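You operate a simulated robot arm through the tools that you are given. There is no shell and no other tool. Be economical: measure what you need, move in short steps, check, and stop when the job is done.

Carry out the task below with a simulated robot arm. There is one attempt and no reset: what you move stays moved.

TASK
Put the blue mug on the bench top away on the right end of the bench. Fetch the spare cap and set it on the top of the repair stand. Open the upper right bench drawer, take the yellow tin from there and leave it on the cream cover, then shut the drawer. Push the left drawer of the low cupboard shut. Open the right door of the low cupboard, put the wide wooden block on the upper right shelf of the low cupboard, then shut the door. Open the right door of the tall cupboard. Any order will do. Set down upright: blue mug.

It is judged by the outcome, as a careful person would: the job done as asked, and still so three seconds after it is handed in. It fails if anything else is knocked over, pushed out of place, dropped, spilled or broken. A push-on lid holds only when it is set on centred and level and pressed home; a screw cap is set on level and turned clockwise until tight.

THE ROBOT
A 7-joint arm with a two-finger parallel gripper on a trunk, on a base that drives. Base frame: it is fixed to the floor where the robot stands at the start and does not move with it; the origin is under the middle of the robot, x ahead of it, y to its left, z up; the surface under the hand at the start is at about z = 800. Units: mm, degrees, N and s.
With the tool pointing down near the work surface it reaches from about 360 to 780 mm from the robot's upright axis, wherever it stands. Its first joint turns from -143.0 to 143.0 degrees. Places, roughly: blue mug (12x8x9 cm) [500, 200, 800]; cream cover (13x11x1 cm) [400, 200, 800]; left drawer of the low cupboard [300, -3100, 800]; right door of the low cupboard [-400, -3200, 400]; right door of the tall cupboard [-1100, -1900, 900]; right end of the bench [600, 600, 800]; spare cap (6x6x4 cm) [800, 300, 800]; top of the repair stand (12x20 cm) [-1020, 660, 800]; upper right bench drawer [800, 600, 700]; upper right shelf of the low cupboard [-400, -3500, 400]; wide wooden block (8x6x6 cm) [-600, -3600, 900]; yellow tin (7x7x6 cm) [800, 700, 600]. Payload 3 kg.
The tool frame sits at the grasp point between the pads (the TCP): z along the fingers, y along the line on which they close. The tips reach 30 mm beyond it. Largest opening 110 mm; finger width 20, thickness 10; the body of the gripper, 48 by 112 mm, starts 55 mm behind the TCP.
Orientation is that of the tool frame in the base frame, as a unit quaternion [x, y, z, w]. With the fingers straight down and closing along the base's y, the tool's x points along the base's -x, its y along +y and its z along -z.

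THE INTERFACE
- The arm moves only by the tool apply_moves. Its argument "commands" is a list that holds one entry, the list of rows, each a list of 7 numbers: the shift along the tool's x, y, z in units of 25 mm (1.0 is 25 mm), then the turn, a rotation vector about the tool's x, y, z in units of 5 degrees (1.0 is 5 degrees), then the finger opening in mm, from 0 to 110. In form: [[[tx, ty, tz, ax, ay, az, fingers], ...]]. A call has 1 to 12 rows; each row shifts and turns the commanded pose from where the row before left it, along the tool's axes as they then stand. A call with a number of a shift or a turn outside -1 to 1 is refused whole. Rows are played at 5 a second. More than 50 mm and 8.6 degrees between two rows, or a gripper value outside its range, and nothing of the call is played. A pose out of reach is approached as far as the arm can. The call stops where the force on the tool passes 40 N (or 10 N more than at its start, if that is more) or the arm is blocked; 0.2 s more then pass. The fingers move at their own pace (about 153 mm/s each) and stop on an object; they squeeze with about 20 N. The grip force told is the motor's: it shows also when the fingers shut on nothing. Time passes only in rows, and 0.2 s behind the last, so rows that do not move let the fingers close. The reply holds the time, the measured pose of the TCP, the force on the tool along the base axes, the opening and the grip force, in the units named above and with some noise, with the torque about the TCP (base axes, N m) and any sound that the robot's microphone picked up.
- Cameras (640 x 400 px; columns grow to the right, rows downward): "scene" is now at [552.9, 232.8, 1196.4]; the picture's right is [-0.00, -0.92, 0.39], its down [-0.44, 0.35, 0.83] and it looks along [-0.90, -0.17, -0.40] (base axes); focal length 214 px, centre (320, 200). "wrist" rides on the gripper at [72, 17, -103] in the tool frame; the picture's right is [-0.23, 0.97, 0.00], its down [-0.76, -0.18, -0.62] and it looks along [-0.61, -0.14, 0.78] (tool axes); focal length 222 px, centre (320, 200). There is no depth. A picture from a camera that has moved, and an enlarged one, comes with that camera's place and axes in the base frame and with its lens. The place of the scene camera against the robot may be out by one fixed shift of up to 25 mm in any direction.
- get_image(camera): a new picture of that camera. No time passes.
- raise_lower(by): slides the trunk up (or, below 0, down) by that many mm; the arm and the scene camera ride with it, the base frame stays. It gives what a move gives, with no picture.
- drive_base(legs): drives the robot by 1 to 6 legs, each [ahead, turn to the left] in mm and degrees, along the robot's own axes; the way and the turn of a leg run together, so that a leg with both is an arc; at most 1500 mm and 180 degrees a leg. The arm and the cameras ride along, it lands a little off, and it stops where it bumps. It gives what a move gives.
- aim_head(pan, tilt): turns the head with the scene camera to pan (to the left, within 80 degrees either way) and tilt (down, from -29 to 69), counted from straight ahead of the robot. It gives what a move gives.
- enlarge(camera, box): a new picture of the part [left, top, right, bottom] of that camera's present view, enlarged. No time passes.
- job_done(): hands the job in; it is judged then, once.

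Work in short steps. Places have to be worked out from the pictures, the camera data and where the tool is seen: move nearer, look again, correct. Check each grasp and each placing, and mend what went wrong. You have 207 turns and 200 pictures in all, those below and enlarged ones among them. Open the gripper and draw the arm clear of the work before you hand the job in, unless the task says otherwise; then end with one line.

The tools are called after "Request:" by a JSON object that holds its "name" and its "arguments". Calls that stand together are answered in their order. apply_moves: Moves the arm, as the interface text tells. Its arguments: {"type":"object","properties":{"commands":{"type":"array","items":{"type":"array","items":{"type":"array","items":{"type":"number"}}}}},"required":["commands"]} The other tools are called the same way: raise_lower (by) slides the trunk up or down; drive_base (legs) drives the base; aim_head (pan, tilt) turns the head that bears the scene camera; get_image (camera) takes a picture; enlarge (camera, box) takes an enlarged picture of a part of a camera's view; job_done () hands the job in.

At the start:

```text
time: 0.0
tcp_pos: [534.8, 251.2, 1102.3]
tcp_rot: [0.003, 1.0, -0.001, 0.0]
force: [-0.1, 0.7, -0.3]
ft_torque: [-0.01, 0.01, -0.01]
width: 110.0
grasp_force: 0.1
trunk travel left (down, up): [-250.0, 240.0]
robot x, y, heading: [2.1, 0.3, 0.1]
head pan, tilt: [-23.0, 64.0]
```

scene: 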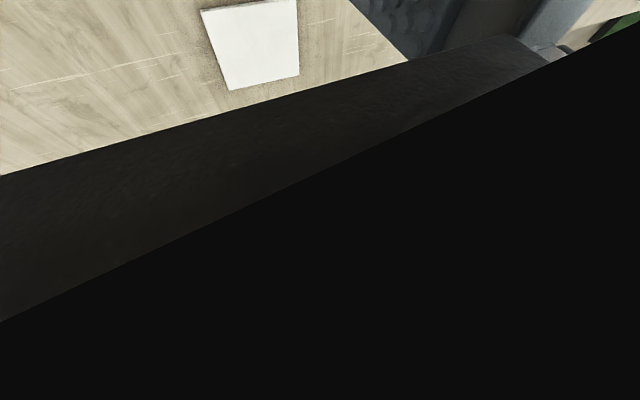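
wrist: 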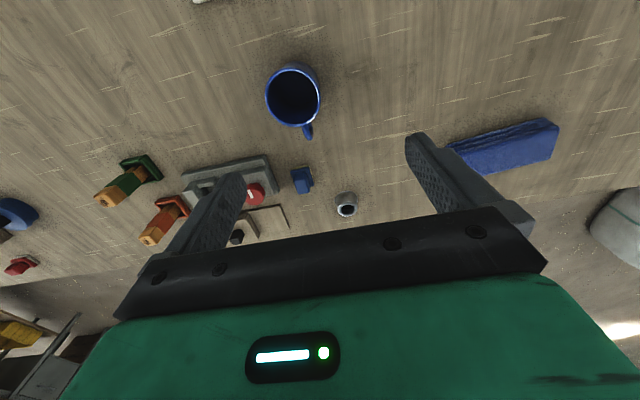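

The pictures show the mug and other parts on the bench, and the scene view is mostly blocked. I'll aim the head straight ahead to get an overview.

Request:
{"name": "aim_head", "arguments": {"pan": 0, "tilt": 35}}

Request:
{"name": "get_image", "arguments": {"camera": "scene"}}

Request:
{"name": "get_image", "arguments": {"camera": "wrist"}}

```text
time: 0.9
tcp_pos: [534.5, 251.1, 1103.5]
tcp_rot: [0.002, 1.0, 0.0, 0.0]
force: [-0.7, 0.6, -0.1]
ft_torque: [0.01, -0.01, -0.01]
width: 110.1
grasp_force: 0.0
trunk travel left (down, up): [-250.0, 240.0]
robot x, y, heading: [-0.5, -1.5, -0.0]
head pan, tilt: [0.0, 35.0]
```

```text
197 pictures are left
camera scene: at [591.5, 256.8, 1165.9], right [0.0, -1.0, 0.0], down [-0.82, 0.0, 0.57], along [-0.57, 0.0, -0.82], focal length 214 px, centre (320, 200)
```

scene: 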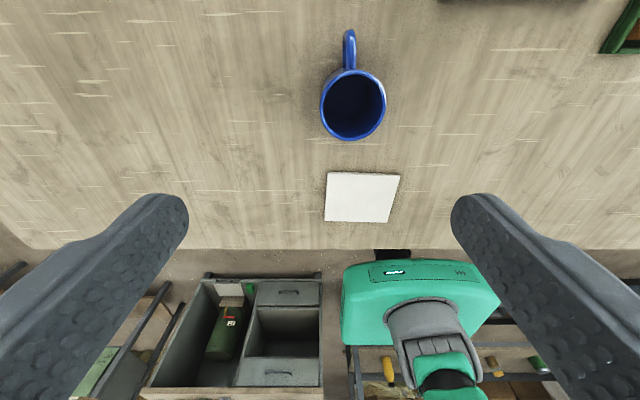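

```text
196 pictures are left
camera wrist: at [462.9, 268.9, 1207.7], right [0.23, 0.97, 0.0], down [0.76, -0.18, 0.62], along [0.61, -0.14, -0.78], focal length 222 px, centre (320, 200)
```

wrist: 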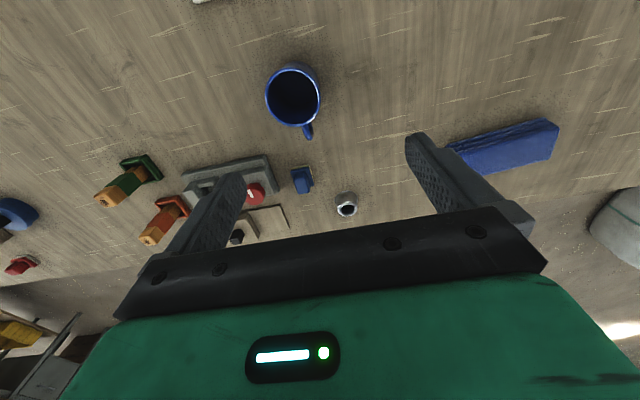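

The scene camera seems to sit by the gripper and look 90° below the head's direction. I'll try the highest tilt to see how far it reaches.

Request:
{"name": "aim_head", "arguments": {"pan": 0, "tilt": -29}}

Request:
{"name": "get_image", "arguments": {"camera": "scene"}}

Request:
{"name": "aim_head", "arguments": {"pan": 80, "tilt": -29}}

Request:
{"name": "get_image", "arguments": {"camera": "scene"}}

```text
time: 2.3
tcp_pos: [534.7, 250.1, 1103.0]
tcp_rot: [0.003, 1.0, -0.001, 0.0]
force: [0.3, 0.8, 0.5]
ft_torque: [0.02, 0.02, -0.02]
width: 110.1
grasp_force: 0.0
trunk travel left (down, up): [-250.0, 240.0]
robot x, y, heading: [1.9, -2.2, 0.1]
head pan, tilt: [0.0, -28.6]
```

```text
195 pictures are left
camera scene: at [687.8, 256.4, 1186.8], right [0.0, -1.0, 0.0], down [-0.88, 0.0, -0.48], along [0.48, 0.0, -0.88], focal length 214 px, centre (320, 200)
```

scene: 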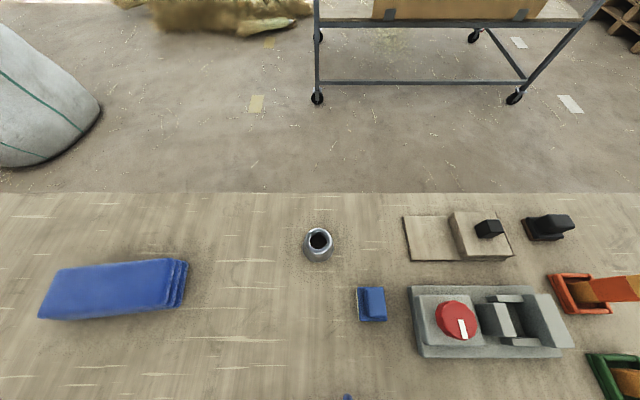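

```text
time: 3.8
tcp_pos: [535.2, 251.1, 1104.6]
tcp_rot: [0.003, 1.0, 0.0, 0.0]
force: [0.2, 0.5, -0.7]
ft_torque: [0.02, 0.01, 0.03]
width: 109.8
grasp_force: 0.1
trunk travel left (down, up): [-250.0, 240.0]
robot x, y, heading: [0.9, 0.9, -0.1]
head pan, tilt: [80.0, -28.6]
```

```text
194 pictures are left
camera scene: at [688.2, 322.4, 1242.2], right [0.0, -0.17, -0.98], down [-0.88, 0.48, -0.08], along [0.48, 0.86, -0.15], focal length 214 px, centre (320, 200)
```

scene: 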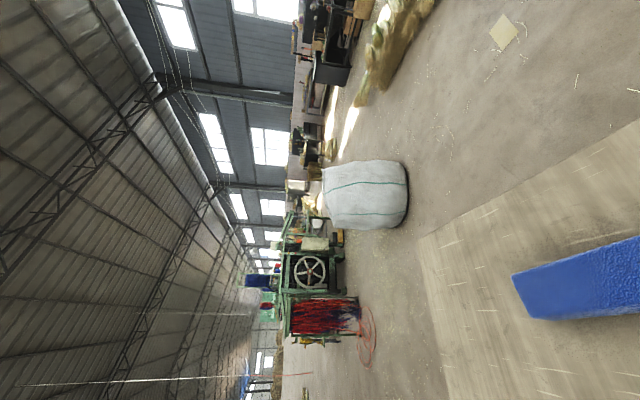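

The head looks along the tool's direction. Before driving I want to see the bench's right end and its left side, so I take several pan angles.

Request:
{"name": "aim_head", "arguments": {"pan": 50, "tilt": 5}}

Request:
{"name": "get_image", "arguments": {"camera": "scene"}}

Request:
{"name": "aim_head", "arguments": {"pan": -50, "tilt": 5}}

Request:
{"name": "get_image", "arguments": {"camera": "scene"}}

Request:
{"name": "aim_head", "arguments": {"pan": 0, "tilt": 69}}

Request:
{"name": "get_image", "arguments": {"camera": "scene"}}

```text
time: 4.8
tcp_pos: [534.5, 250.9, 1103.0]
tcp_rot: [0.002, 1.0, -0.001, 0.0]
force: [-0.1, -0.7, -0.6]
ft_torque: [0.0, -0.02, 0.02]
width: 109.8
grasp_force: 0.1
trunk travel left (down, up): [-250.0, 240.0]
robot x, y, heading: [1.2, 0.2, 0.2]
head pan, tilt: [50.0, 5.0]
```

```text
193 pictures are left
camera scene: at [640.2, 327.0, 1194.9], right [0.0, -0.64, -0.77], down [-1.0, -0.06, 0.06], along [-0.08, 0.76, -0.64], focal length 214 px, centre (320, 200)
```

scene: 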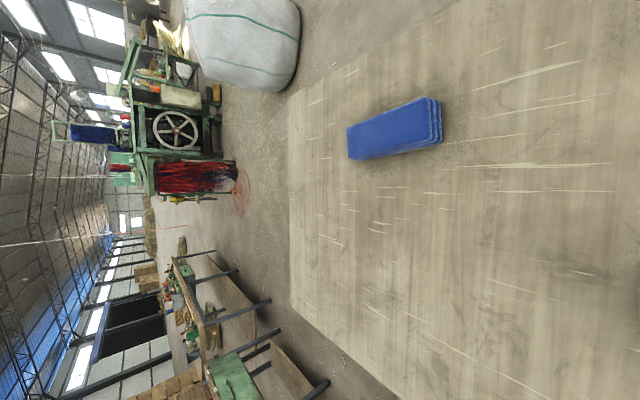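

```text
time: 6.6
tcp_pos: [534.1, 250.1, 1103.2]
tcp_rot: [0.003, 1.0, 0.0, 0.0]
force: [-0.1, 0.3, 0.0]
ft_torque: [0.01, -0.02, 0.0]
width: 110.1
grasp_force: 0.1
trunk travel left (down, up): [-250.0, 240.0]
robot x, y, heading: [-2.0, -0.5, 0.1]
head pan, tilt: [-50.0, 5.0]
```

```text
192 pictures are left
camera scene: at [639.5, 186.3, 1194.8], right [0.0, -0.64, 0.77], down [-1.0, 0.07, 0.06], along [-0.09, -0.76, -0.64], focal length 214 px, centre (320, 200)
```

scene: 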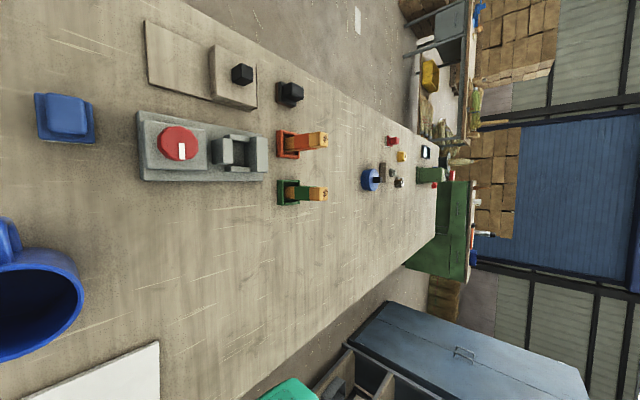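

```text
time: 7.9
tcp_pos: [534.8, 251.3, 1103.3]
tcp_rot: [0.003, 1.0, 0.0, 0.0]
force: [0.0, 0.1, -0.2]
ft_torque: [0.0, 0.0, 0.0]
width: 109.9
grasp_force: 0.1
trunk travel left (down, up): [-250.0, 240.0]
robot x, y, heading: [3.0, 2.6, -0.1]
head pan, tilt: [0.0, 68.8]
```

```text
191 pictures are left
camera scene: at [548.0, 257.0, 1198.0], right [0.0, -1.0, 0.0], down [-0.36, 0.0, 0.93], along [-0.93, 0.0, -0.36], focal length 214 px, centre (320, 200)
```

scene: 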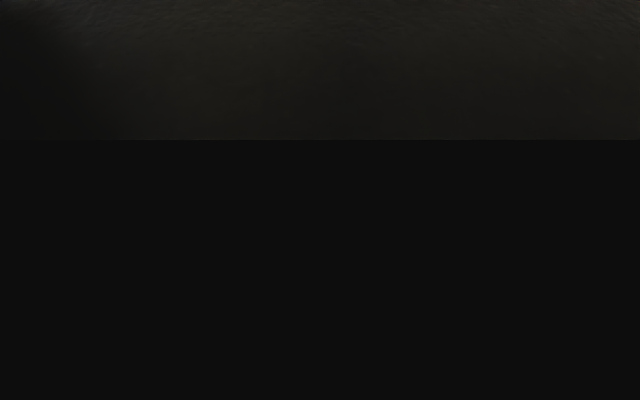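

The head camera rides with the hand. The mug's centre works out at about (534, 218) with the handle toward +x, so I lower over it with the fingers straddling along y.

Request:
{"name": "apply_moves", "arguments": {"commands": [[[0, -0.66, 1, 0, 0, 0, 110], [0, -0.66, 1, 0, 0, 0, 110], [0, 0, 1, 0, 0, 0, 110], [0, 0, 1, 0, 0, 0, 110], [0, 0, 1, 0, 0, 0, 110], [0, 0, 1, 0, 0, 0, 110]]]}}

Request:
{"name": "get_image", "arguments": {"camera": "wrist"}}

Request:
{"name": "aim_head", "arguments": {"pan": 0, "tilt": 35}}

Request:
{"name": "get_image", "arguments": {"camera": "scene"}}

```text
time: 9.3
tcp_pos: [533.9, 217.8, 952.7]
tcp_rot: [0.002, 1.0, 0.0, 0.0]
force: [-0.3, -0.5, 0.3]
ft_torque: [0.01, 0.01, -0.02]
width: 110.2
grasp_force: 0.1
trunk travel left (down, up): [-250.0, 240.0]
robot x, y, heading: [0.2, 0.6, -0.1]
head pan, tilt: [0.0, 68.8]
```

```text
190 pictures are left
camera wrist: at [462.1, 236.0, 1056.9], right [0.23, 0.97, 0.0], down [0.76, -0.18, 0.62], along [0.61, -0.14, -0.78], focal length 222 px, centre (320, 200)
```

wrist: 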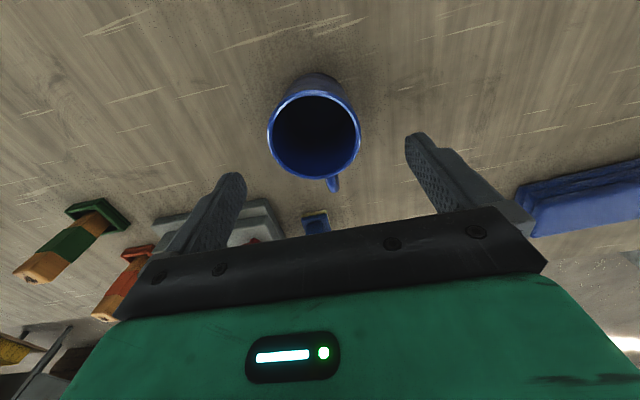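

```text
time: 10.3
tcp_pos: [533.8, 218.5, 953.3]
tcp_rot: [0.003, 1.0, 0.0, 0.0]
force: [0.2, 0.4, -0.3]
ft_torque: [-0.02, 0.01, -0.03]
width: 110.2
grasp_force: 0.1
trunk travel left (down, up): [-250.0, 240.0]
robot x, y, heading: [-1.8, 1.6, -0.0]
head pan, tilt: [0.0, 35.0]
```

```text
189 pictures are left
camera scene: at [590.8, 224.0, 1016.0], right [0.0, -1.0, 0.0], down [-0.82, 0.0, 0.57], along [-0.57, 0.0, -0.82], focal length 214 px, centre (320, 200)
```

scene: 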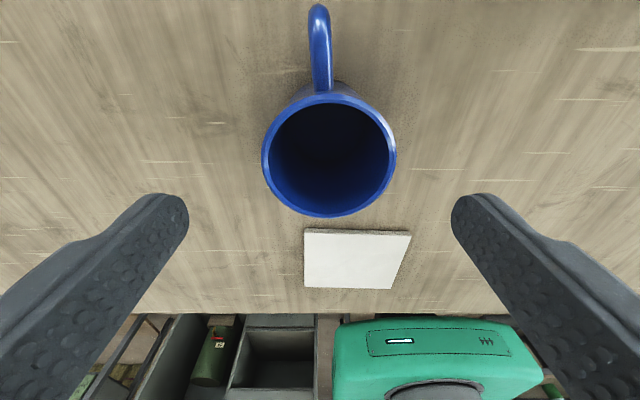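

The mug sits centred at (537, 218), so I lower 100 mm and close on it.

Request:
{"name": "apply_moves", "arguments": {"commands": [[[-0.12, 0, 1, 0, 0, 0, 110], [0, 0, 1, 0, 0, 0, 110], [0, 0, 1, 0, 0, 0, 110], [0, 0, 1, 0, 0, 0, 110], [0, 0, 0, 0, 0, 0, 60], [0, 0, 0, 0, 0, 0, 60], [0, 0, 0, 0, 0, 0, 60]]]}}

```text
time: 11.9
tcp_pos: [536.8, 218.3, 852.8]
tcp_rot: [0.003, 1.0, 0.0, 0.0]
force: [0.0, 0.0, -0.6]
ft_torque: [0.05, 0.0, 0.01]
width: 74.3
grasp_force: 20.1
trunk travel left (down, up): [-250.0, 240.0]
robot x, y, heading: [-1.0, -2.9, -0.1]
head pan, tilt: [0.0, 35.0]
```

The mug is gripped at 74 mm. I lift it and look behind for obstacles before driving.

Request:
{"name": "apply_moves", "arguments": {"commands": [[[0, 0, -1, 0, 0, 0, 60], [0, 0, -1, 0, 0, 0, 60], [0, 0, -1, 0, 0, 0, 60], [0, 0, -1, 0, 0, 0, 60], [0, 0, -1, 0, 0, 0, 60], [0, 0, -1, 0, 0, 0, 60], [0, 0, -1, 0, 0, 0, 60], [0, 0, -1, 0, 0, 0, 60]]]}}

Request:
{"name": "aim_head", "arguments": {"pan": 25, "tilt": 45}}

Request:
{"name": "get_image", "arguments": {"camera": "scene"}}

Request:
{"name": "aim_head", "arguments": {"pan": 80, "tilt": 50}}

Request:
{"name": "get_image", "arguments": {"camera": "scene"}}

```text
time: 13.7
tcp_pos: [537.9, 218.0, 1052.6]
tcp_rot: [0.003, 1.0, 0.0, -0.001]
force: [-0.1, -0.3, -2.4]
ft_torque: [-0.01, 0.02, -0.01]
width: 74.3
grasp_force: 19.8
trunk travel left (down, up): [-250.0, 240.0]
robot x, y, heading: [-1.4, 1.4, 0.2]
head pan, tilt: [0.0, 35.0]
```

```text
time: 14.6
tcp_pos: [537.9, 218.8, 1050.9]
tcp_rot: [0.003, 1.0, 0.0, 0.0]
force: [-0.8, -0.3, -1.4]
ft_torque: [-0.05, -0.02, 0.03]
width: 74.2
grasp_force: 19.5
trunk travel left (down, up): [-250.0, 240.0]
robot x, y, heading: [-2.6, 1.2, 0.2]
head pan, tilt: [25.0, 45.0]
```

```text
188 pictures are left
camera scene: at [580.3, 258.2, 1129.2], right [0.0, -0.91, -0.42], down [-0.71, -0.29, 0.64], along [-0.71, 0.3, -0.64], focal length 214 px, centre (320, 200)
```

scene: 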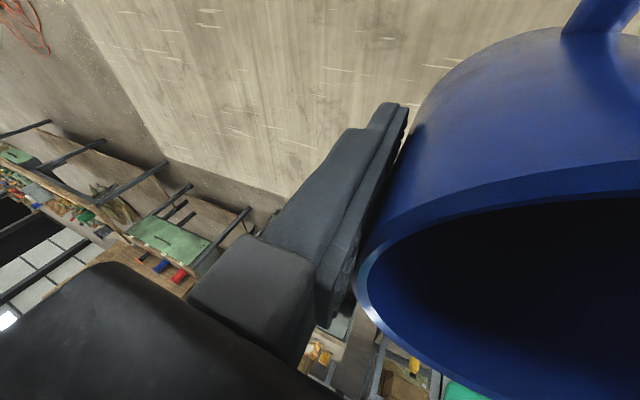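

```text
time: 15.8
tcp_pos: [537.3, 218.2, 1052.3]
tcp_rot: [0.003, 1.0, 0.0, -0.001]
force: [1.0, -0.1, -2.5]
ft_torque: [0.0, 0.01, -0.01]
width: 74.0
grasp_force: 19.8
trunk travel left (down, up): [-250.0, 240.0]
robot x, y, heading: [-0.8, -0.7, 0.1]
head pan, tilt: [80.0, 50.0]
```

```text
187 pictures are left
camera scene: at [573.6, 299.8, 1189.4], right [0.0, -0.17, -0.98], down [-0.65, -0.75, 0.13], along [-0.76, 0.64, -0.11], focal length 214 px, centre (320, 200)
```

scene: 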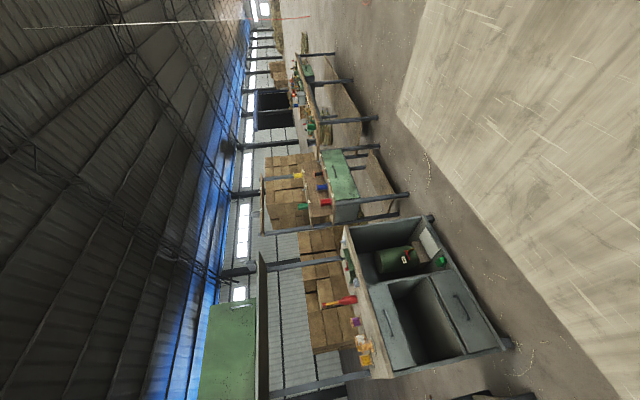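

The aisle behind is clear, about a metre wide. I drive around to (0, 420) with the same heading, so the hand ends above the right end of the bench.

Request:
{"name": "drive_base", "arguments": {"legs": [[0, 90], [420, 0], [0, -90]]}}

Request:
{"name": "aim_head", "arguments": {"pan": 0, "tilt": -25}}

Request:
{"name": "get_image", "arguments": {"camera": "scene"}}

Request:
{"name": "get_image", "arguments": {"camera": "wrist"}}

```text
time: 18.2
tcp_pos: [254.3, 470.5, 1050.8]
tcp_rot: [-0.316, 0.949, -0.002, -0.002]
force: [-0.3, 0.7, -3.7]
ft_torque: [-0.05, -0.02, 0.01]
width: 73.9
grasp_force: 20.3
trunk travel left (down, up): [-250.0, 240.0]
robot x, y, heading: [-53.1, -8.8, 25.3]
head pan, tilt: [80.0, 50.0]
stopped in leg 1: the robot was blocked; the commanded pose is now the measured one
```

```text
time: 19.7
tcp_pos: [258.5, 469.6, 1052.8]
tcp_rot: [-0.314, 0.949, 0.0, -0.001]
force: [0.3, -0.2, -2.7]
ft_torque: [-0.03, 0.04, 0.02]
width: 73.8
grasp_force: 20.4
trunk travel left (down, up): [-250.0, 240.0]
robot x, y, heading: [-49.6, -13.0, 25.1]
head pan, tilt: [0.0, -25.0]
```

```text
186 pictures are left
camera scene: at [377.0, 562.9, 1131.9], right [0.6, -0.8, 0.0], down [-0.73, -0.54, -0.42], along [0.34, 0.25, -0.91], focal length 214 px, centre (320, 200)
```

scene: 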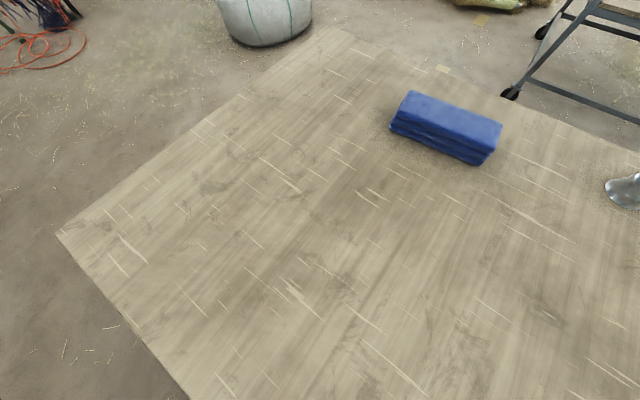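

```text
185 pictures are left
camera wrist: at [189.5, 441.0, 1157.0], right [-0.4, 0.92, 0.0], down [0.72, 0.31, 0.62], along [0.57, 0.25, -0.78], focal length 222 px, centre (320, 200)
```

wrist: 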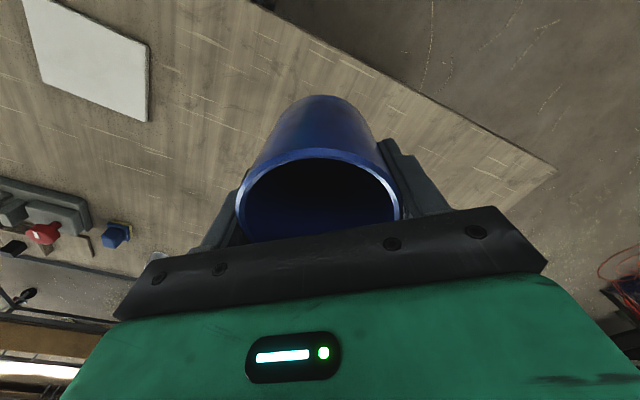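

The base corner bumped the bench while turning. I back off first, then turn, drive along the aisle, turn back and approach.

Request:
{"name": "drive_base", "arguments": {"legs": [[-300, 0]]}}

```text
time: 21.8
tcp_pos: [-16.4, 342.8, 1052.4]
tcp_rot: [-0.315, 0.949, -0.001, -0.001]
force: [0.5, -0.4, -3.1]
ft_torque: [-0.04, 0.03, -0.03]
width: 73.6
grasp_force: 20.5
trunk travel left (down, up): [-250.0, 240.0]
robot x, y, heading: [-324.4, -142.4, 25.3]
head pan, tilt: [0.0, -25.0]
```

The reading is clear, so I continue along the aisle and back to heading 0.

Request:
{"name": "drive_base", "arguments": {"legs": [[0, 64.7], [485, 0], [0, -90], [310, 0]]}}

Request:
{"name": "get_image", "arguments": {"camera": "scene"}}

```text
time: 33.0
tcp_pos: [440.2, 658.7, 1053.5]
tcp_rot: [-0.113, 0.994, 0.001, 0.0]
force: [-0.5, -0.2, -2.0]
ft_torque: [-0.01, -0.04, -0.03]
width: 74.0
grasp_force: 20.1
trunk travel left (down, up): [-250.0, 240.0]
robot x, y, heading: [-37.5, 373.6, -0.9]
head pan, tilt: [0.0, -25.0]
stopped in leg 4: the robot was blocked; the commanded pose is now the measured one
```

```text
184 pictures are left
camera scene: at [585.5, 699.0, 1133.6], right [0.22, -0.97, 0.0], down [-0.88, -0.2, -0.42], along [0.41, 0.09, -0.91], focal length 214 px, centre (320, 200)
```

scene: 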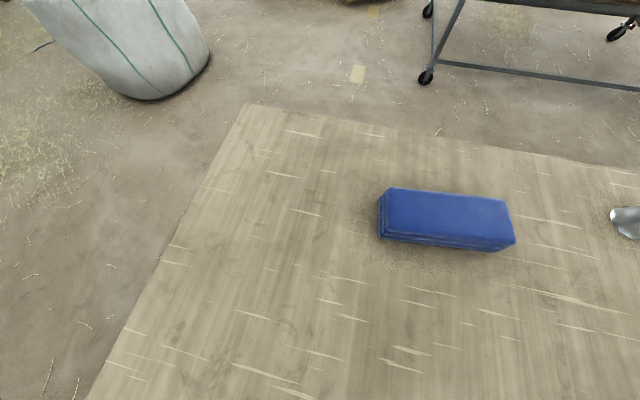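

The base is just in front of the bench and the area is free. I move the mug to about (550, 640) and lower it, leaving the last millimetres for a second step.

Request:
{"name": "apply_moves", "arguments": {"commands": [[[-0.82, -0.35, 0, 0, 0, 0, 60], [-0.82, -0.35, 0, 0, 0, 0, 60], [-0.82, -0.35, 0.6, 0, 0, 0, 60], [-0.82, -0.35, 0.8, 0, 0, 0, 60], [-0.82, -0.35, 0.9, 0, 0, 0, 60], [0, 0, 1, 0, 0, 0, 60], [0, 0, 1, 0, 0, 0, 60], [0, 0, 1, 0, 0, 0, 60], [0, 0, 1, 0, 0, 0, 60], [0, 0, 0.8, 0, 0, 0, 60], [0, 0, 0.6, 0, 0, 0, 60], [0, 0, 0, 0, 0, 0, 60]]]}}

```text
time: 35.6
tcp_pos: [549.2, 639.2, 861.1]
tcp_rot: [-0.114, 0.994, 0.0, 0.0]
force: [0.1, -0.4, -2.7]
ft_torque: [0.03, 0.01, -0.01]
width: 73.9
grasp_force: 20.1
trunk travel left (down, up): [-250.0, 240.0]
robot x, y, heading: [-37.9, 373.4, -0.9]
head pan, tilt: [0.0, -25.0]
```

The hand is at z 861 and the grasp height on the bench was about 853. I lower in small steps, watch the force, and then release.

Request:
{"name": "apply_moves", "arguments": {"commands": [[[0, 0, 0.16, 0, 0, 0, 60], [0, 0, 0.12, 0, 0, 0, 60], [0, 0, 0.05, 0, 0, 0, 60]]]}}

```text
time: 36.4
tcp_pos: [549.4, 641.0, 854.1]
tcp_rot: [-0.113, 0.994, 0.001, 0.001]
force: [-0.9, 5.7, 12.4]
ft_torque: [-0.09, -0.09, 0.02]
width: 73.5
grasp_force: 20.0
trunk travel left (down, up): [-250.0, 240.0]
robot x, y, heading: [-35.2, 371.7, -0.8]
head pan, tilt: [0.0, -25.0]
```

The mug is down, with contact at 12 N. I release and rise.

Request:
{"name": "apply_moves", "arguments": {"commands": [[[0, 0, -0.04, 0, 0, 0, 60], [0, 0, 0, 0, 0, 0, 95], [0, 0, 0, 0, 0, 0, 110], [0, 0, -1, 0, 0, 0, 110], [0, 0, -1, 0, 0, 0, 110], [0, 0, -1, 0, 0, 0, 110], [0, 0, -1, 0, 0, 0, 110], [0, 0, -1, 0, 0, 0, 110], [0, 0, -1, 0, 0, 0, 110], [0, 0, -1, 0, 0, 0, 110], [0, 0, -1, 0, 0, 0, 110]]]}}

Request:
{"name": "get_image", "arguments": {"camera": "wrist"}}

```text
time: 38.8
tcp_pos: [549.3, 639.8, 1056.0]
tcp_rot: [-0.112, 0.994, 0.0, -0.001]
force: [0.0, 0.2, -0.1]
ft_torque: [0.0, 0.03, -0.01]
width: 110.0
grasp_force: 0.1
trunk travel left (down, up): [-250.0, 240.0]
robot x, y, heading: [-36.8, 374.8, -0.5]
head pan, tilt: [0.0, -25.0]
```

```text
183 pictures are left
camera wrist: at [476.0, 641.2, 1159.3], right [0.0, 1.0, 0.0], down [0.78, 0.0, 0.62], along [0.62, 0.0, -0.78], focal length 222 px, centre (320, 200)
```

wrist: 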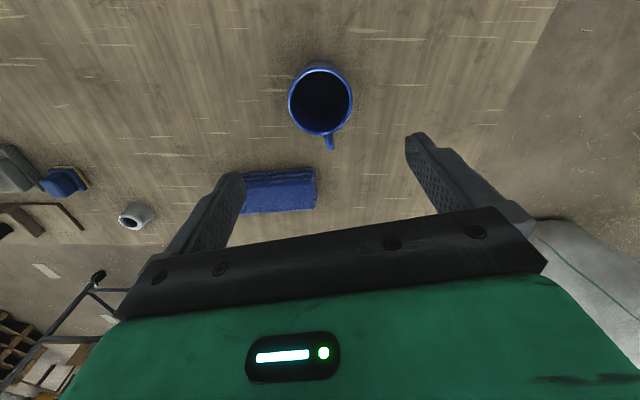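

The mug stands upright at the right end. Now I drive around the right end of the bench to its far (+x) side for the drawer and the cap.

Request:
{"name": "drive_base", "arguments": {"legs": [[-280, 0], [0, 90.5], [1030, 0], [0, -90]]}}

Request:
{"name": "aim_head", "arguments": {"pan": -60, "tilt": 0}}

Request:
{"name": "get_image", "arguments": {"camera": "scene"}}

```text
time: 44.8
tcp_pos: [-572.8, 977.6, 1053.5]
tcp_rot: [0.774, -0.634, 0.001, 0.0]
force: [-1.3, -0.6, -0.8]
ft_torque: [0.05, -0.11, -0.01]
width: 110.0
grasp_force: 0.0
trunk travel left (down, up): [-250.0, 240.0]
robot x, y, heading: [-245.2, 376.8, 87.7]
head pan, tilt: [0.0, -25.0]
stopped in leg 2: the robot was blocked; the commanded pose is now the measured one
```

```text
time: 46.1
tcp_pos: [-569.7, 978.4, 1054.1]
tcp_rot: [0.773, -0.635, 0.001, 0.001]
force: [-0.2, 0.0, 0.1]
ft_torque: [-0.02, 0.0, -0.02]
width: 110.0
grasp_force: 0.2
trunk travel left (down, up): [-250.0, 240.0]
robot x, y, heading: [-248.1, 380.0, 87.6]
head pan, tilt: [-60.0, 0.0]
```

```text
182 pictures are left
camera scene: at [-511.6, 1108.2, 1159.4], right [0.49, 0.1, 0.87], down [0.19, -0.98, 0.0], along [0.85, 0.17, -0.5], focal length 214 px, centre (320, 200)
```

scene: 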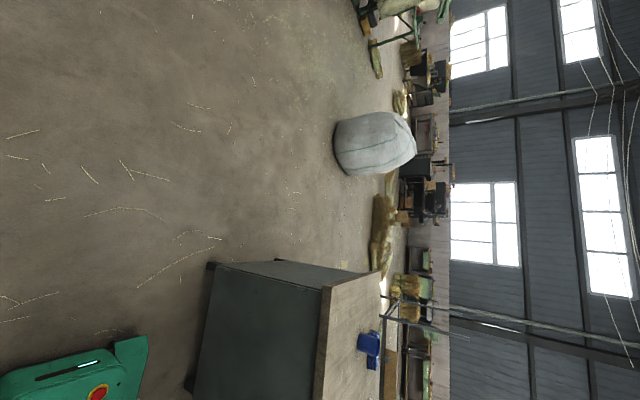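

It stopped at 88° heading, almost where I wanted it. I drive ahead along the aisle to clear the bench end.

Request:
{"name": "drive_base", "arguments": {"legs": [[950, 0]]}}

```text
time: 51.1
tcp_pos: [-535.9, 1927.5, 1054.3]
tcp_rot: [0.773, -0.634, 0.0, 0.001]
force: [0.2, 0.1, 0.2]
ft_torque: [0.04, 0.0, -0.03]
width: 109.9
grasp_force: 0.0
trunk travel left (down, up): [-250.0, 240.0]
robot x, y, heading: [-210.6, 1331.7, 87.8]
head pan, tilt: [-60.0, 0.0]
```

That drove fine. Next I turn right and go along the right end to the far side.

Request:
{"name": "drive_base", "arguments": {"legs": [[120, 0], [0, -87.8], [1500, 0], [150, 0], [0, -90]]}}

Request:
{"name": "aim_head", "arguments": {"pan": -60, "tilt": 0}}

Request:
{"name": "get_image", "arguments": {"camera": "scene"}}

```text
time: 68.1
tcp_pos: [1781.0, 868.7, 1055.2]
tcp_rot: [0.622, 0.783, 0.002, -0.001]
force: [0.3, -0.1, -0.4]
ft_torque: [-0.04, 0.02, -0.01]
width: 109.8
grasp_force: 0.1
trunk travel left (down, up): [-250.0, 240.0]
robot x, y, heading: [1506.4, 1456.7, -90.5]
head pan, tilt: [-60.0, 0.0]
```

```text
time: 68.7
tcp_pos: [1779.3, 868.7, 1055.3]
tcp_rot: [0.623, 0.782, 0.001, -0.001]
force: [-1.6, -1.0, 0.4]
ft_torque: [0.03, -0.08, -0.05]
width: 109.9
grasp_force: 0.1
trunk travel left (down, up): [-250.0, 240.0]
robot x, y, heading: [1508.5, 1456.9, -90.2]
head pan, tilt: [-60.0, 0.0]
```

```text
181 pictures are left
camera scene: at [1732.4, 749.7, 1161.3], right [-0.49, -0.11, 0.87], down [-0.23, 0.97, 0.0], along [-0.84, -0.19, -0.5], focal length 214 px, centre (320, 200)
```

scene: 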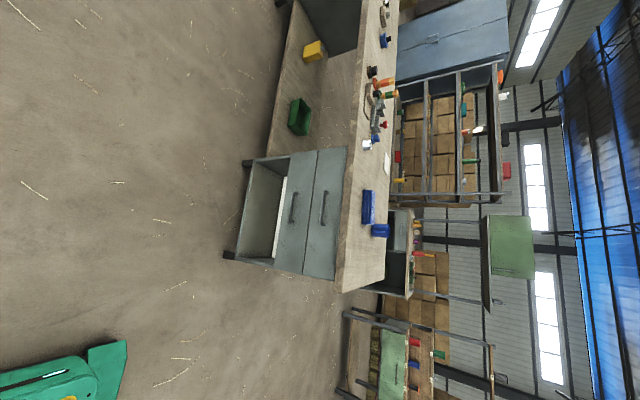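

I can see the two drawers on the right end; the upper handle is a horizontal bar near (930+, 600, 709). I drive to face it from the +x side.

Request:
{"name": "drive_base", "arguments": {"legs": [[850, 0], [0, -89.5], [-200, 0]]}}

Request:
{"name": "aim_head", "arguments": {"pan": 0, "tilt": 0}}

Request:
{"name": "apply_moves", "arguments": {"commands": [[[0, 0, 0, 0, -1, 0, 110], [0, 0, 0, 0, -1, 0, 110], [0, 0, 0, 0, -1, 0, 110], [0, 0, 0, 0, -1, 0, 110], [0, 0, 0, 0, -1, 0, 110], [0, 0, 0, 0, -1, 0, 110], [0, 0, 0, 0, -1, 0, 110], [0, 0, 0, 0, -1, 0, 110], [0, 0, 0, 0, -1, 0, 110], [0, 0, 0, 0, -1, 0, 110], [0, 0, 0, 0, -1, 0, 110], [0, 0, 0, 0, -1, 0, 110]]]}}

Request:
{"name": "apply_moves", "arguments": {"commands": [[[0, 0, 0, 0, -1, 0, 110], [0, 0, 0, 0, -1, 0, 110], [0, 0, 0, 0, -1, 0, 110], [0, 0, 0, 0, -1, 0, 110], [0, 0, 0, 0, -1, 0, 110], [0, 0, 0, 0, -1, 0, 110]]]}}

Request:
{"name": "get_image", "arguments": {"camera": "scene"}}

```text
time: 78.2
tcp_pos: [1118.8, 329.4, 1055.4]
tcp_rot: [0.992, 0.126, 0.001, 0.001]
force: [-0.3, -0.1, -0.7]
ft_torque: [0.0, 0.01, -0.01]
width: 109.6
grasp_force: 0.1
trunk travel left (down, up): [-250.0, 240.0]
robot x, y, heading: [1701.4, 559.5, -179.3]
head pan, tilt: [-60.0, 0.0]
```

```text
time: 79.5
tcp_pos: [1119.0, 329.4, 1055.8]
tcp_rot: [0.992, 0.125, 0.001, 0.0]
force: [-0.1, -0.2, 0.2]
ft_torque: [0.0, 0.01, -0.02]
width: 110.0
grasp_force: 0.0
trunk travel left (down, up): [-250.0, 240.0]
robot x, y, heading: [1702.6, 564.1, -179.3]
head pan, tilt: [0.0, 0.0]
```

```text
time: 82.2
tcp_pos: [1118.8, 330.9, 1054.8]
tcp_rot: [0.86, 0.109, -0.495, 0.063]
force: [0.6, -0.1, 0.2]
ft_torque: [0.0, 0.03, -0.01]
width: 109.8
grasp_force: 0.0
trunk travel left (down, up): [-250.0, 240.0]
robot x, y, heading: [1701.6, 557.4, -179.2]
head pan, tilt: [0.0, 0.0]
```

```text
time: 83.5
tcp_pos: [1118.8, 329.6, 1056.2]
tcp_rot: [0.761, 0.096, -0.637, 0.08]
force: [0.4, -0.4, 0.4]
ft_torque: [-0.01, -0.02, -0.02]
width: 110.2
grasp_force: 0.2
out of reach, approached as far as the arm can: row 5, 6
trunk travel left (down, up): [-250.0, 240.0]
robot x, y, heading: [1703.8, 557.5, -179.3]
head pan, tilt: [0.0, 0.0]
```

```text
180 pictures are left
camera scene: at [1141.0, 340.7, 1191.9], right [-0.25, 0.97, 0.0], down [0.17, 0.04, -0.98], along [-0.95, -0.24, -0.18], focal length 214 px, centre (320, 200)
```

scene: 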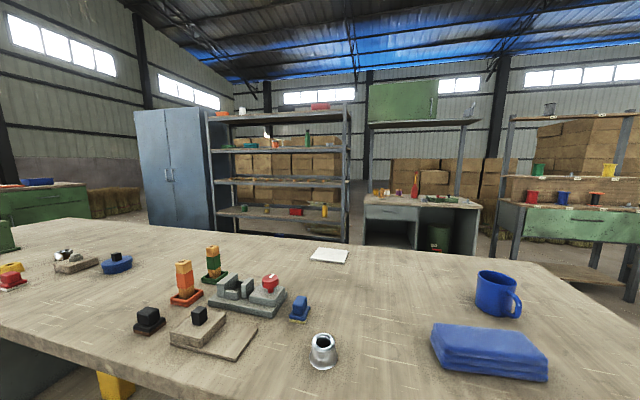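

I have a good overview now. I yaw the tool to point straight at the drawer, shift to y≈600 and lower the trunk.

Request:
{"name": "apply_moves", "arguments": {"commands": [[[0, 0, 0, 1, 0, 0, 110], [0, 0, 0, 1, 0, 0, 110], [0, 0, 0, 0.8, 0, 0, 110], [0, -1, 0, 0, 0, 0, 110], [0, -1, 0, 0, 0, 0, 110], [0, -1, 0, 0, 0, 0, 110], [0, -1, 0, 0, 0, 0, 110], [0, -1, 0, 0, 0, 0, 110], [0, -1, 0, 0, 0, 0, 110], [0, -1, 0, 0, 0, 0, 110], [0, -1, 0, 0, 0, 0, 110], [0, -1, 0, 0, 0, 0, 110]]]}}

Request:
{"name": "raise_lower", "arguments": {"by": -240}}

Request:
{"name": "get_image", "arguments": {"camera": "scene"}}

Request:
{"name": "get_image", "arguments": {"camera": "wrist"}}

```text
time: 86.2
tcp_pos: [1106.0, 417.3, 1075.7]
tcp_rot: [0.765, 0.018, -0.643, -0.013]
force: [-0.5, -0.8, 0.7]
ft_torque: [0.03, 0.0, -0.08]
width: 109.6
grasp_force: 0.1
out of reach, approached as far as the arm can: row 6, 7, 8, 9, 10, 11, 12
trunk travel left (down, up): [-250.0, 240.0]
robot x, y, heading: [1704.1, 560.0, -179.3]
head pan, tilt: [0.0, 0.0]
```

```text
time: 88.7
tcp_pos: [1106.4, 416.8, 835.5]
tcp_rot: [0.766, 0.018, -0.643, -0.014]
force: [0.1, -0.1, -0.6]
ft_torque: [-0.03, 0.03, 0.01]
width: 109.8
grasp_force: 0.0
trunk travel left (down, up): [-10.0, 480.0]
robot x, y, heading: [1698.1, 556.9, -179.2]
head pan, tilt: [0.0, 0.0]
```

```text
179 pictures are left
camera scene: at [1130.0, 418.1, 971.2], right [-0.01, 1.0, 0.04], down [0.17, 0.04, -0.98], along [-0.99, 0.0, -0.17], focal length 214 px, centre (320, 200)
```

scene: 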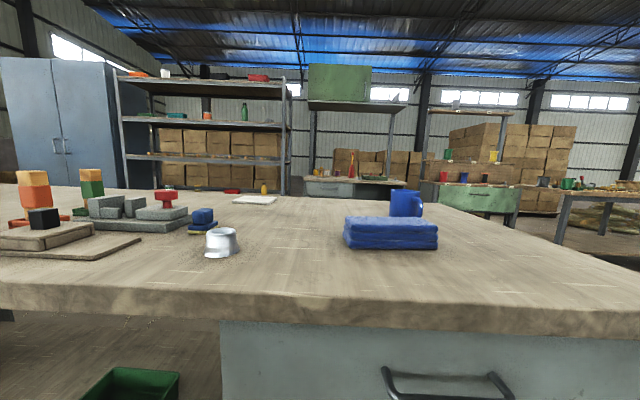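

```text
178 pictures are left
camera wrist: at [1221.3, 404.0, 782.0], right [-0.03, -0.98, 0.18], down [0.48, 0.14, 0.86], along [-0.88, 0.11, 0.47], focal length 222 px, centre (320, 200)
```

wrist: 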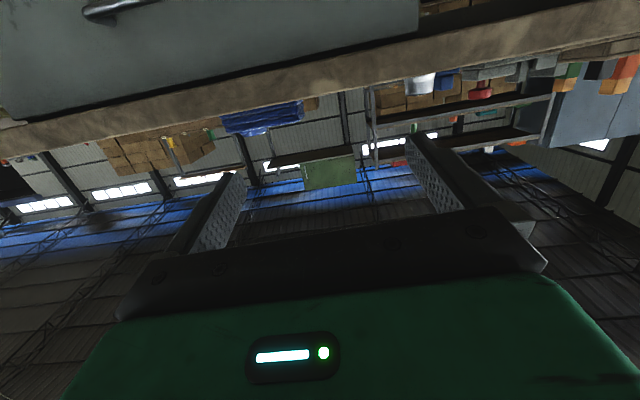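

The arm met a limit while high. I'll try the rest of the shift now that the hand can go lower relative to the shoulder.

Request:
{"name": "apply_moves", "arguments": {"commands": [[[1, 0, -0.17, 0, 0, 0, 110], [1, 0, -0.17, 0, 0, 0, 110], [1, 0, -0.17, 0, 0, 0, 110], [1, 0, -0.17, 0, 0, 0, 110], [1, 0, -0.17, 0, 0, 0, 110], [0, -1, 0, 0, 0, 0, 110], [0, -1, 0, 0, 0, 0, 110], [0, -1, 0, 0, 0, 0, 110], [0, -1, 0, 0, 0, 0, 110], [0, -1, 0, 0, 0, 0, 110], [0, -1, 0, 0, 0, 0, 110], [0, -1, 0, 0, 0, 0, 110]]]}}

```text
time: 91.2
tcp_pos: [1088.1, 529.4, 870.8]
tcp_rot: [0.765, 0.017, -0.644, -0.014]
force: [-0.1, -0.6, 0.0]
ft_torque: [0.0, 0.04, 0.02]
width: 109.8
grasp_force: 0.0
out of reach, approached as far as the arm can: row 1, 2, 3, 4, 5, 6, 7, 8, 9, 10, 11
trunk travel left (down, up): [-10.0, 480.0]
robot x, y, heading: [1701.1, 557.4, -179.3]
head pan, tilt: [0.0, 0.0]
```

The limit looks like the wrist's pitch when low. A 45°-down tool works just as well for a bar handle, so I pitch back toward 45° and bring the commanded y back.

Request:
{"name": "apply_moves", "arguments": {"commands": [[[0, 0.5, 0, 0, 1, 0, 110], [0, 0.5, 0, 0, 1, 0, 110], [0, 0.5, 0, 0, 1, 0, 110], [0, 0.5, 0, 0, 1, 0, 110], [0, 0.5, 0, 0, 1, 0, 110], [0, 0.5, 0, 0, 1, 0, 110], [0, 0.5, 0, 0, 1, 0, 110], [0, 0.5, 0, 0, 0, 0, 110], [0, 0.5, 0, 0, 0, 0, 110], [0, 0.5, 0, 0, 0, 0, 110], [0, 0, 0, 0, 0, 0, 110]]]}}

```text
time: 93.7
tcp_pos: [1091.3, 406.3, 862.6]
tcp_rot: [0.923, 0.013, -0.383, -0.018]
force: [0.3, -0.9, -0.1]
ft_torque: [0.03, -0.01, 0.04]
width: 109.9
grasp_force: 0.1
trunk travel left (down, up): [-10.0, 480.0]
robot x, y, heading: [1695.7, 558.9, -179.1]
head pan, tilt: [0.0, 0.0]
```

The pose is back under control at 45° pitch. I shift to y≈600 and then start rolling so the fingers close in the vertical plane.

Request:
{"name": "apply_moves", "arguments": {"commands": [[[0, -0.97, 0, 0, 0, 0, 110], [0, -0.97, 0, 0, 0, 0, 110], [0, -0.97, 0, 0, 0, 0, 110], [0, -0.97, 0, 0, 0, 0, 110], [0, -0.97, 0, 0, 0, 0, 110], [0, -0.97, 0, 0, 0, 0, 110], [0, -0.97, 0, 0, 0, 0, 110], [0, -0.97, 0, 0, 0, 0, 110], [0, 0, 0, 0, 0, 1, 110], [0, 0, 0, 0, 0, 1, 110], [0, 0, 0, 0, 0, 1, 110], [0, 0, 0, 0, 0, 1, 110]]]}}

Request:
{"name": "apply_moves", "arguments": {"commands": [[[0, 0, 0, 0, 0, 1, 110], [0, 0, 0, 0, 0, 1, 110], [0, 0, 0, 0, 0, 1, 110], [0, 0, 0, 0, 0, 1, 110], [0, 0, 0, 0, 0, 1, 110], [0, 0, 0, 0, 0, 1, 110], [0, 0, 0, 0, 0, 1, 110], [0, 0, 0, 0, 0, 1, 110], [0, 0, 0, 0, 0, 1, 110], [0, 0, 0, 0, 0, 1, 110], [0, 0, 0, 0, 0, 1, 110], [0, 0, 0, 0, 0, 1, 110]]]}}

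Request:
{"name": "apply_moves", "arguments": {"commands": [[[0, 0, 0, 0, 0, 1, 110], [0, 0, 0, 0, 0, 1, 110], [0, 0, 0, 0, 0, 0, 110]]]}}

Request:
{"name": "get_image", "arguments": {"camera": "wrist"}}

Request:
{"name": "get_image", "arguments": {"camera": "scene"}}

```text
time: 96.2
tcp_pos: [1089.0, 599.5, 871.5]
tcp_rot: [0.911, -0.148, -0.381, 0.049]
force: [0.3, -0.4, 0.9]
ft_torque: [0.04, 0.04, 0.03]
width: 110.0
grasp_force: 0.1
trunk travel left (down, up): [-10.0, 480.0]
robot x, y, heading: [1701.8, 562.9, -179.5]
head pan, tilt: [0.0, 0.0]
```

```text
time: 98.8
tcp_pos: [1089.7, 599.2, 870.8]
tcp_rot: [0.715, -0.585, -0.305, 0.232]
force: [0.2, 0.4, 0.1]
ft_torque: [-0.01, -0.03, -0.01]
width: 110.0
grasp_force: 0.1
trunk travel left (down, up): [-10.0, 480.0]
robot x, y, heading: [1704.0, 560.2, -179.3]
head pan, tilt: [0.0, 0.0]
```

```text
time: 99.7
tcp_pos: [1089.4, 599.2, 869.8]
tcp_rot: [0.662, -0.644, -0.284, 0.259]
force: [0.5, 0.0, -0.4]
ft_torque: [-0.03, -0.02, -0.01]
width: 109.8
grasp_force: 0.1
trunk travel left (down, up): [-10.0, 480.0]
robot x, y, heading: [1698.7, 561.3, -179.4]
head pan, tilt: [0.0, 0.0]
```

```text
177 pictures are left
camera wrist: at [1152.2, 524.2, 954.3], right [-0.69, 0.19, 0.7], down [0.56, 0.75, 0.35], along [-0.46, 0.63, -0.63], focal length 222 px, centre (320, 200)
```

wrist: 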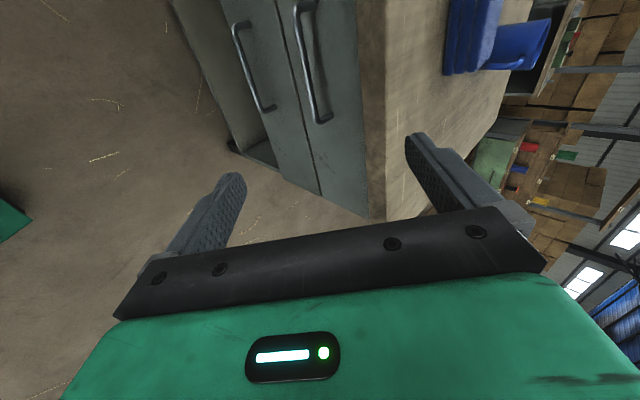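

```text
176 pictures are left
camera scene: at [1120.1, 714.1, 925.1], right [0.71, 0.04, -0.71], down [0.01, -1.0, -0.04], along [-0.71, 0.02, -0.7], focal length 214 px, centre (320, 200)
```

scene: 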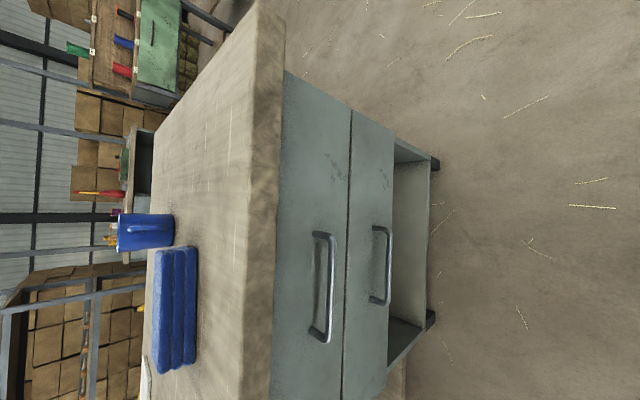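

Triangulating from both cameras, the bar runs y 511–660 at x≈900, z≈677, almost exactly along the tool axis. I approach with a smaller opening and stop about 70 mm short.

Request:
{"name": "apply_moves", "arguments": {"commands": [[[0.5, 0, 1, 0, 0, 0, 50], [0, 0, 1, 0, 0, 0, 50], [0, 0, 1, 0, 0, 0, 50], [0, 0, 1, 0, 0, 0, 50], [0, 0, 1, 0, 0, 0, 50], [0, 0, 1, 0, 0, 0, 50], [0, 0, 1, 0, 0, 0, 50], [0, 0, 0.6, 0, 0, 0, 50], [0, 0, 0, 0, 0, 0, 50]]]}}

Request:
{"name": "get_image", "arguments": {"camera": "wrist"}}

Request:
{"name": "get_image", "arguments": {"camera": "scene"}}

```text
time: 101.7
tcp_pos: [953.5, 591.6, 736.6]
tcp_rot: [0.662, -0.644, -0.284, 0.258]
force: [0.3, 0.4, -0.5]
ft_torque: [0.01, -0.01, -0.01]
width: 50.0
grasp_force: 0.1
trunk travel left (down, up): [-10.0, 480.0]
robot x, y, heading: [1703.0, 560.9, -179.1]
head pan, tilt: [0.0, 0.0]
```

```text
175 pictures are left
camera wrist: at [1017.1, 516.5, 820.1], right [-0.69, 0.19, 0.7], down [0.56, 0.75, 0.35], along [-0.46, 0.63, -0.63], focal length 222 px, centre (320, 200)
```

wrist: 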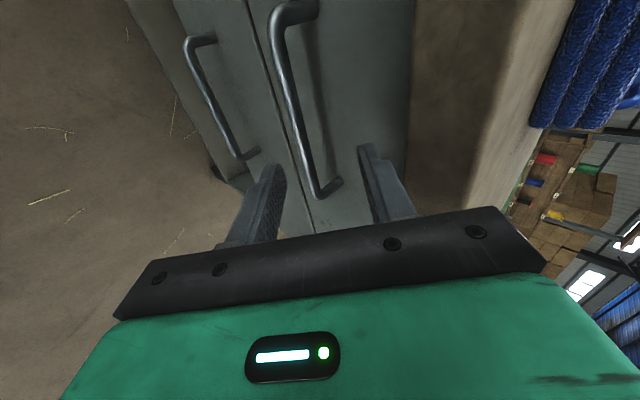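

```text
174 pictures are left
camera scene: at [985.0, 706.4, 791.1], right [0.7, 0.04, -0.71], down [0.01, -1.0, -0.04], along [-0.71, 0.02, -0.7], focal length 214 px, centre (320, 200)
```

scene: 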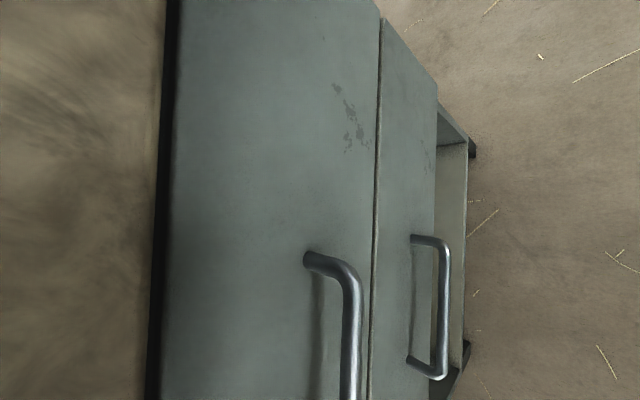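

The bar is refined to x≈899, z≈674, with the drawer front near x 854. I advance 70 mm with a small offset and close on it.

Request:
{"name": "apply_moves", "arguments": {"commands": [[[0, -0.21, 0.8, 0, 0, 0, 44], [0, 0, 1, 0, 0, 0, 42], [0, 0, 1, 0, 0, 0, 42], [0, 0, 0, 0, 0, 0, 0], [0, 0, 0, 0, 0, 0, 0], [0, 0, 0, 0, 0, 0, 0]]]}}

Request:
{"name": "get_image", "arguments": {"camera": "wrist"}}

```text
time: 102.6
tcp_pos: [913.9, 592.0, 675.7]
tcp_rot: [0.665, -0.646, -0.275, 0.253]
force: [7.9, 2.4, -9.1]
ft_torque: [-0.53, -0.1, -0.15]
width: 12.1
grasp_force: 20.1
trunk travel left (down, up): [-10.0, 480.0]
robot x, y, heading: [1704.0, 557.4, -179.2]
head pan, tilt: [0.0, 0.0]
stopped in row 4: the force on the tool passed its limit at 42 N (the readings are from after the stop); the commanded pose is now the measured one
```

```text
173 pictures are left
camera wrist: at [974.7, 517.8, 759.0], right [-0.7, 0.19, 0.68], down [0.55, 0.75, 0.36], along [-0.45, 0.63, -0.64], focal length 222 px, centre (320, 200)
```

wrist: 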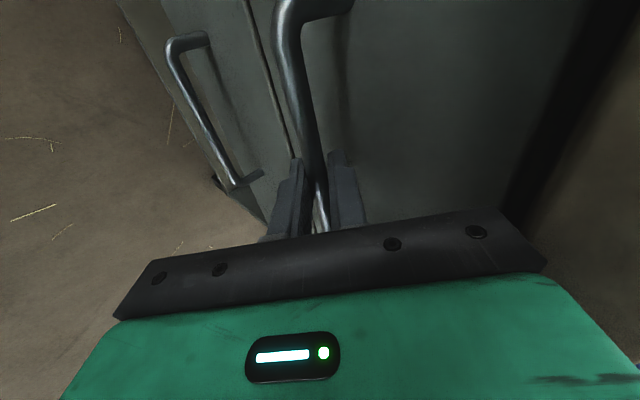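

The bar is gripped at 12 mm. I pull by driving the base back, a little first.

Request:
{"name": "drive_base", "arguments": {"legs": [[-120, 0]]}}

Request:
{"name": "get_image", "arguments": {"camera": "wrist"}}

```text
time: 103.9
tcp_pos: [1031.3, 590.9, 674.4]
tcp_rot: [0.665, -0.646, -0.276, 0.253]
force: [-0.2, -24.6, -20.4]
ft_torque: [-1.04, -0.07, -0.29]
width: 12.2
grasp_force: 44.8
trunk travel left (down, up): [-10.0, 480.0]
robot x, y, heading: [1819.4, 563.4, -179.1]
head pan, tilt: [0.0, 0.0]
```

```text
172 pictures are left
camera wrist: at [1092.9, 517.2, 759.0], right [-0.7, 0.19, 0.68], down [0.55, 0.76, 0.36], along [-0.45, 0.63, -0.64], focal length 222 px, centre (320, 200)
```

wrist: 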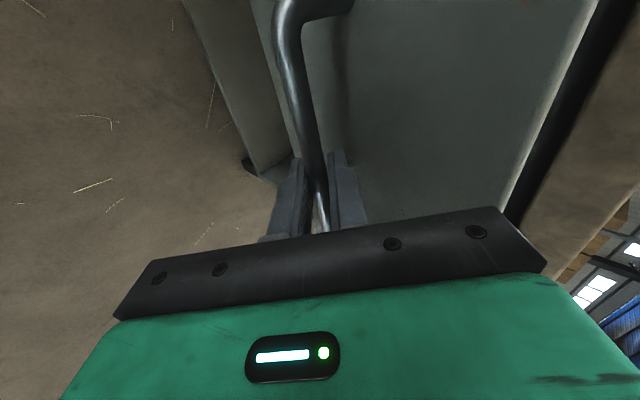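

The drawer slides along with the hand. I continue to about 280 mm.

Request:
{"name": "drive_base", "arguments": {"legs": [[-80, 0]]}}

Request:
{"name": "drive_base", "arguments": {"legs": [[-80, 0]]}}

Request:
{"name": "get_image", "arguments": {"camera": "wrist"}}

```text
time: 104.9
tcp_pos: [1112.6, 590.7, 674.7]
tcp_rot: [0.667, -0.644, -0.275, 0.254]
force: [-1.9, -22.7, -15.2]
ft_torque: [-1.26, -0.07, -0.1]
width: 12.0
grasp_force: 45.2
trunk travel left (down, up): [-10.0, 480.0]
robot x, y, heading: [1901.5, 565.8, -179.2]
head pan, tilt: [0.0, 0.0]
```

```text
time: 106.0
tcp_pos: [1172.4, 592.2, 679.3]
tcp_rot: [0.665, -0.644, -0.278, 0.256]
force: [1.1, 0.6, -0.1]
ft_torque: [-0.54, 0.0, -0.79]
width: 12.4
grasp_force: 45.1
trunk travel left (down, up): [-10.0, 480.0]
robot x, y, heading: [1962.5, 564.1, -179.1]
head pan, tilt: [0.0, 0.0]
stopped in leg 1: the force on the tool passed its limit at 169 N (the readings are from after the stop); the commanded pose is now the measured one
```

```text
171 pictures are left
camera wrist: at [1235.0, 517.6, 763.9], right [-0.7, 0.19, 0.69], down [0.55, 0.76, 0.35], along [-0.46, 0.63, -0.63], focal length 222 px, centre (320, 200)
```

wrist: 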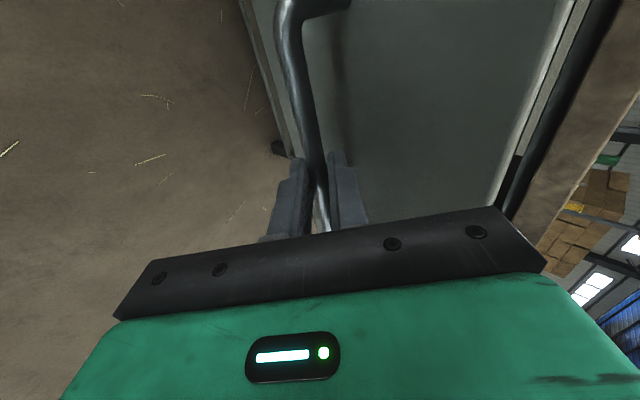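

The drawer hit its end stop, open about 258 mm. I release the bar, back out along the tool axis, and look into the drawer.

Request:
{"name": "apply_moves", "arguments": {"commands": [[[0, 0, 0, 0, 0, 0, 42], [0, 0, 0, 0, 0, 0, 42], [0, 0, -1, 0, 0, 0, 42], [0, 0, -1, 0, 0, 0, 42], [0, 0, -1, 0, 0, 0, 42], [0, 0, -1, 0, 0, 0, 80], [0, 0, -1, 0, 0, 0, 110], [0, 0, -1, 0, 0, 0, 110], [0, 0, -1, 0, 0, 0, 110], [0, 0, -1, 0, 0, 0, 110], [0, 0, -1, 0, 0, 0, 110], [0, 0, -1, 0, 0, 0, 110]]]}}

Request:
{"name": "get_image", "arguments": {"camera": "wrist"}}

Request:
{"name": "get_image", "arguments": {"camera": "scene"}}

```text
time: 108.6
tcp_pos: [1349.0, 586.7, 857.8]
tcp_rot: [0.665, -0.644, -0.278, 0.256]
force: [-1.0, 0.3, -0.7]
ft_torque: [-0.01, 0.03, 0.01]
width: 109.8
grasp_force: 0.1
trunk travel left (down, up): [-10.0, 480.0]
robot x, y, heading: [1964.4, 563.7, -179.0]
head pan, tilt: [0.0, 0.0]
```

```text
170 pictures are left
camera wrist: at [1410.4, 513.1, 942.0], right [-0.7, 0.19, 0.69], down [0.55, 0.76, 0.35], along [-0.46, 0.63, -0.63], focal length 222 px, centre (320, 200)
```

wrist: 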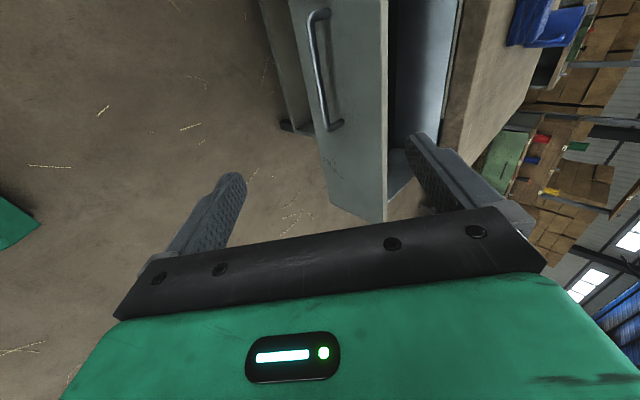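

```text
169 pictures are left
camera scene: at [1377.7, 702.5, 911.9], right [0.71, 0.04, -0.7], down [0.02, -1.0, -0.04], along [-0.7, 0.02, -0.71], focal length 214 px, centre (320, 200)
```

scene: 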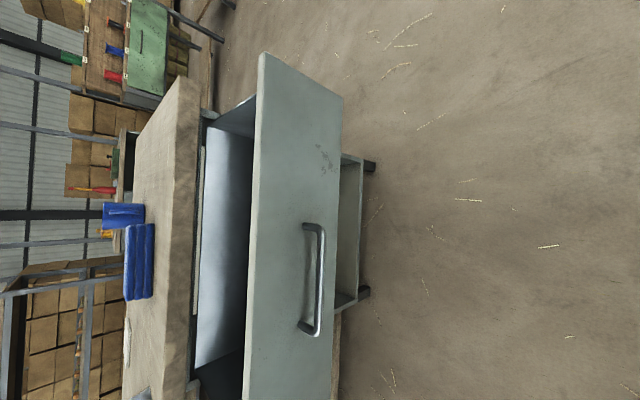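

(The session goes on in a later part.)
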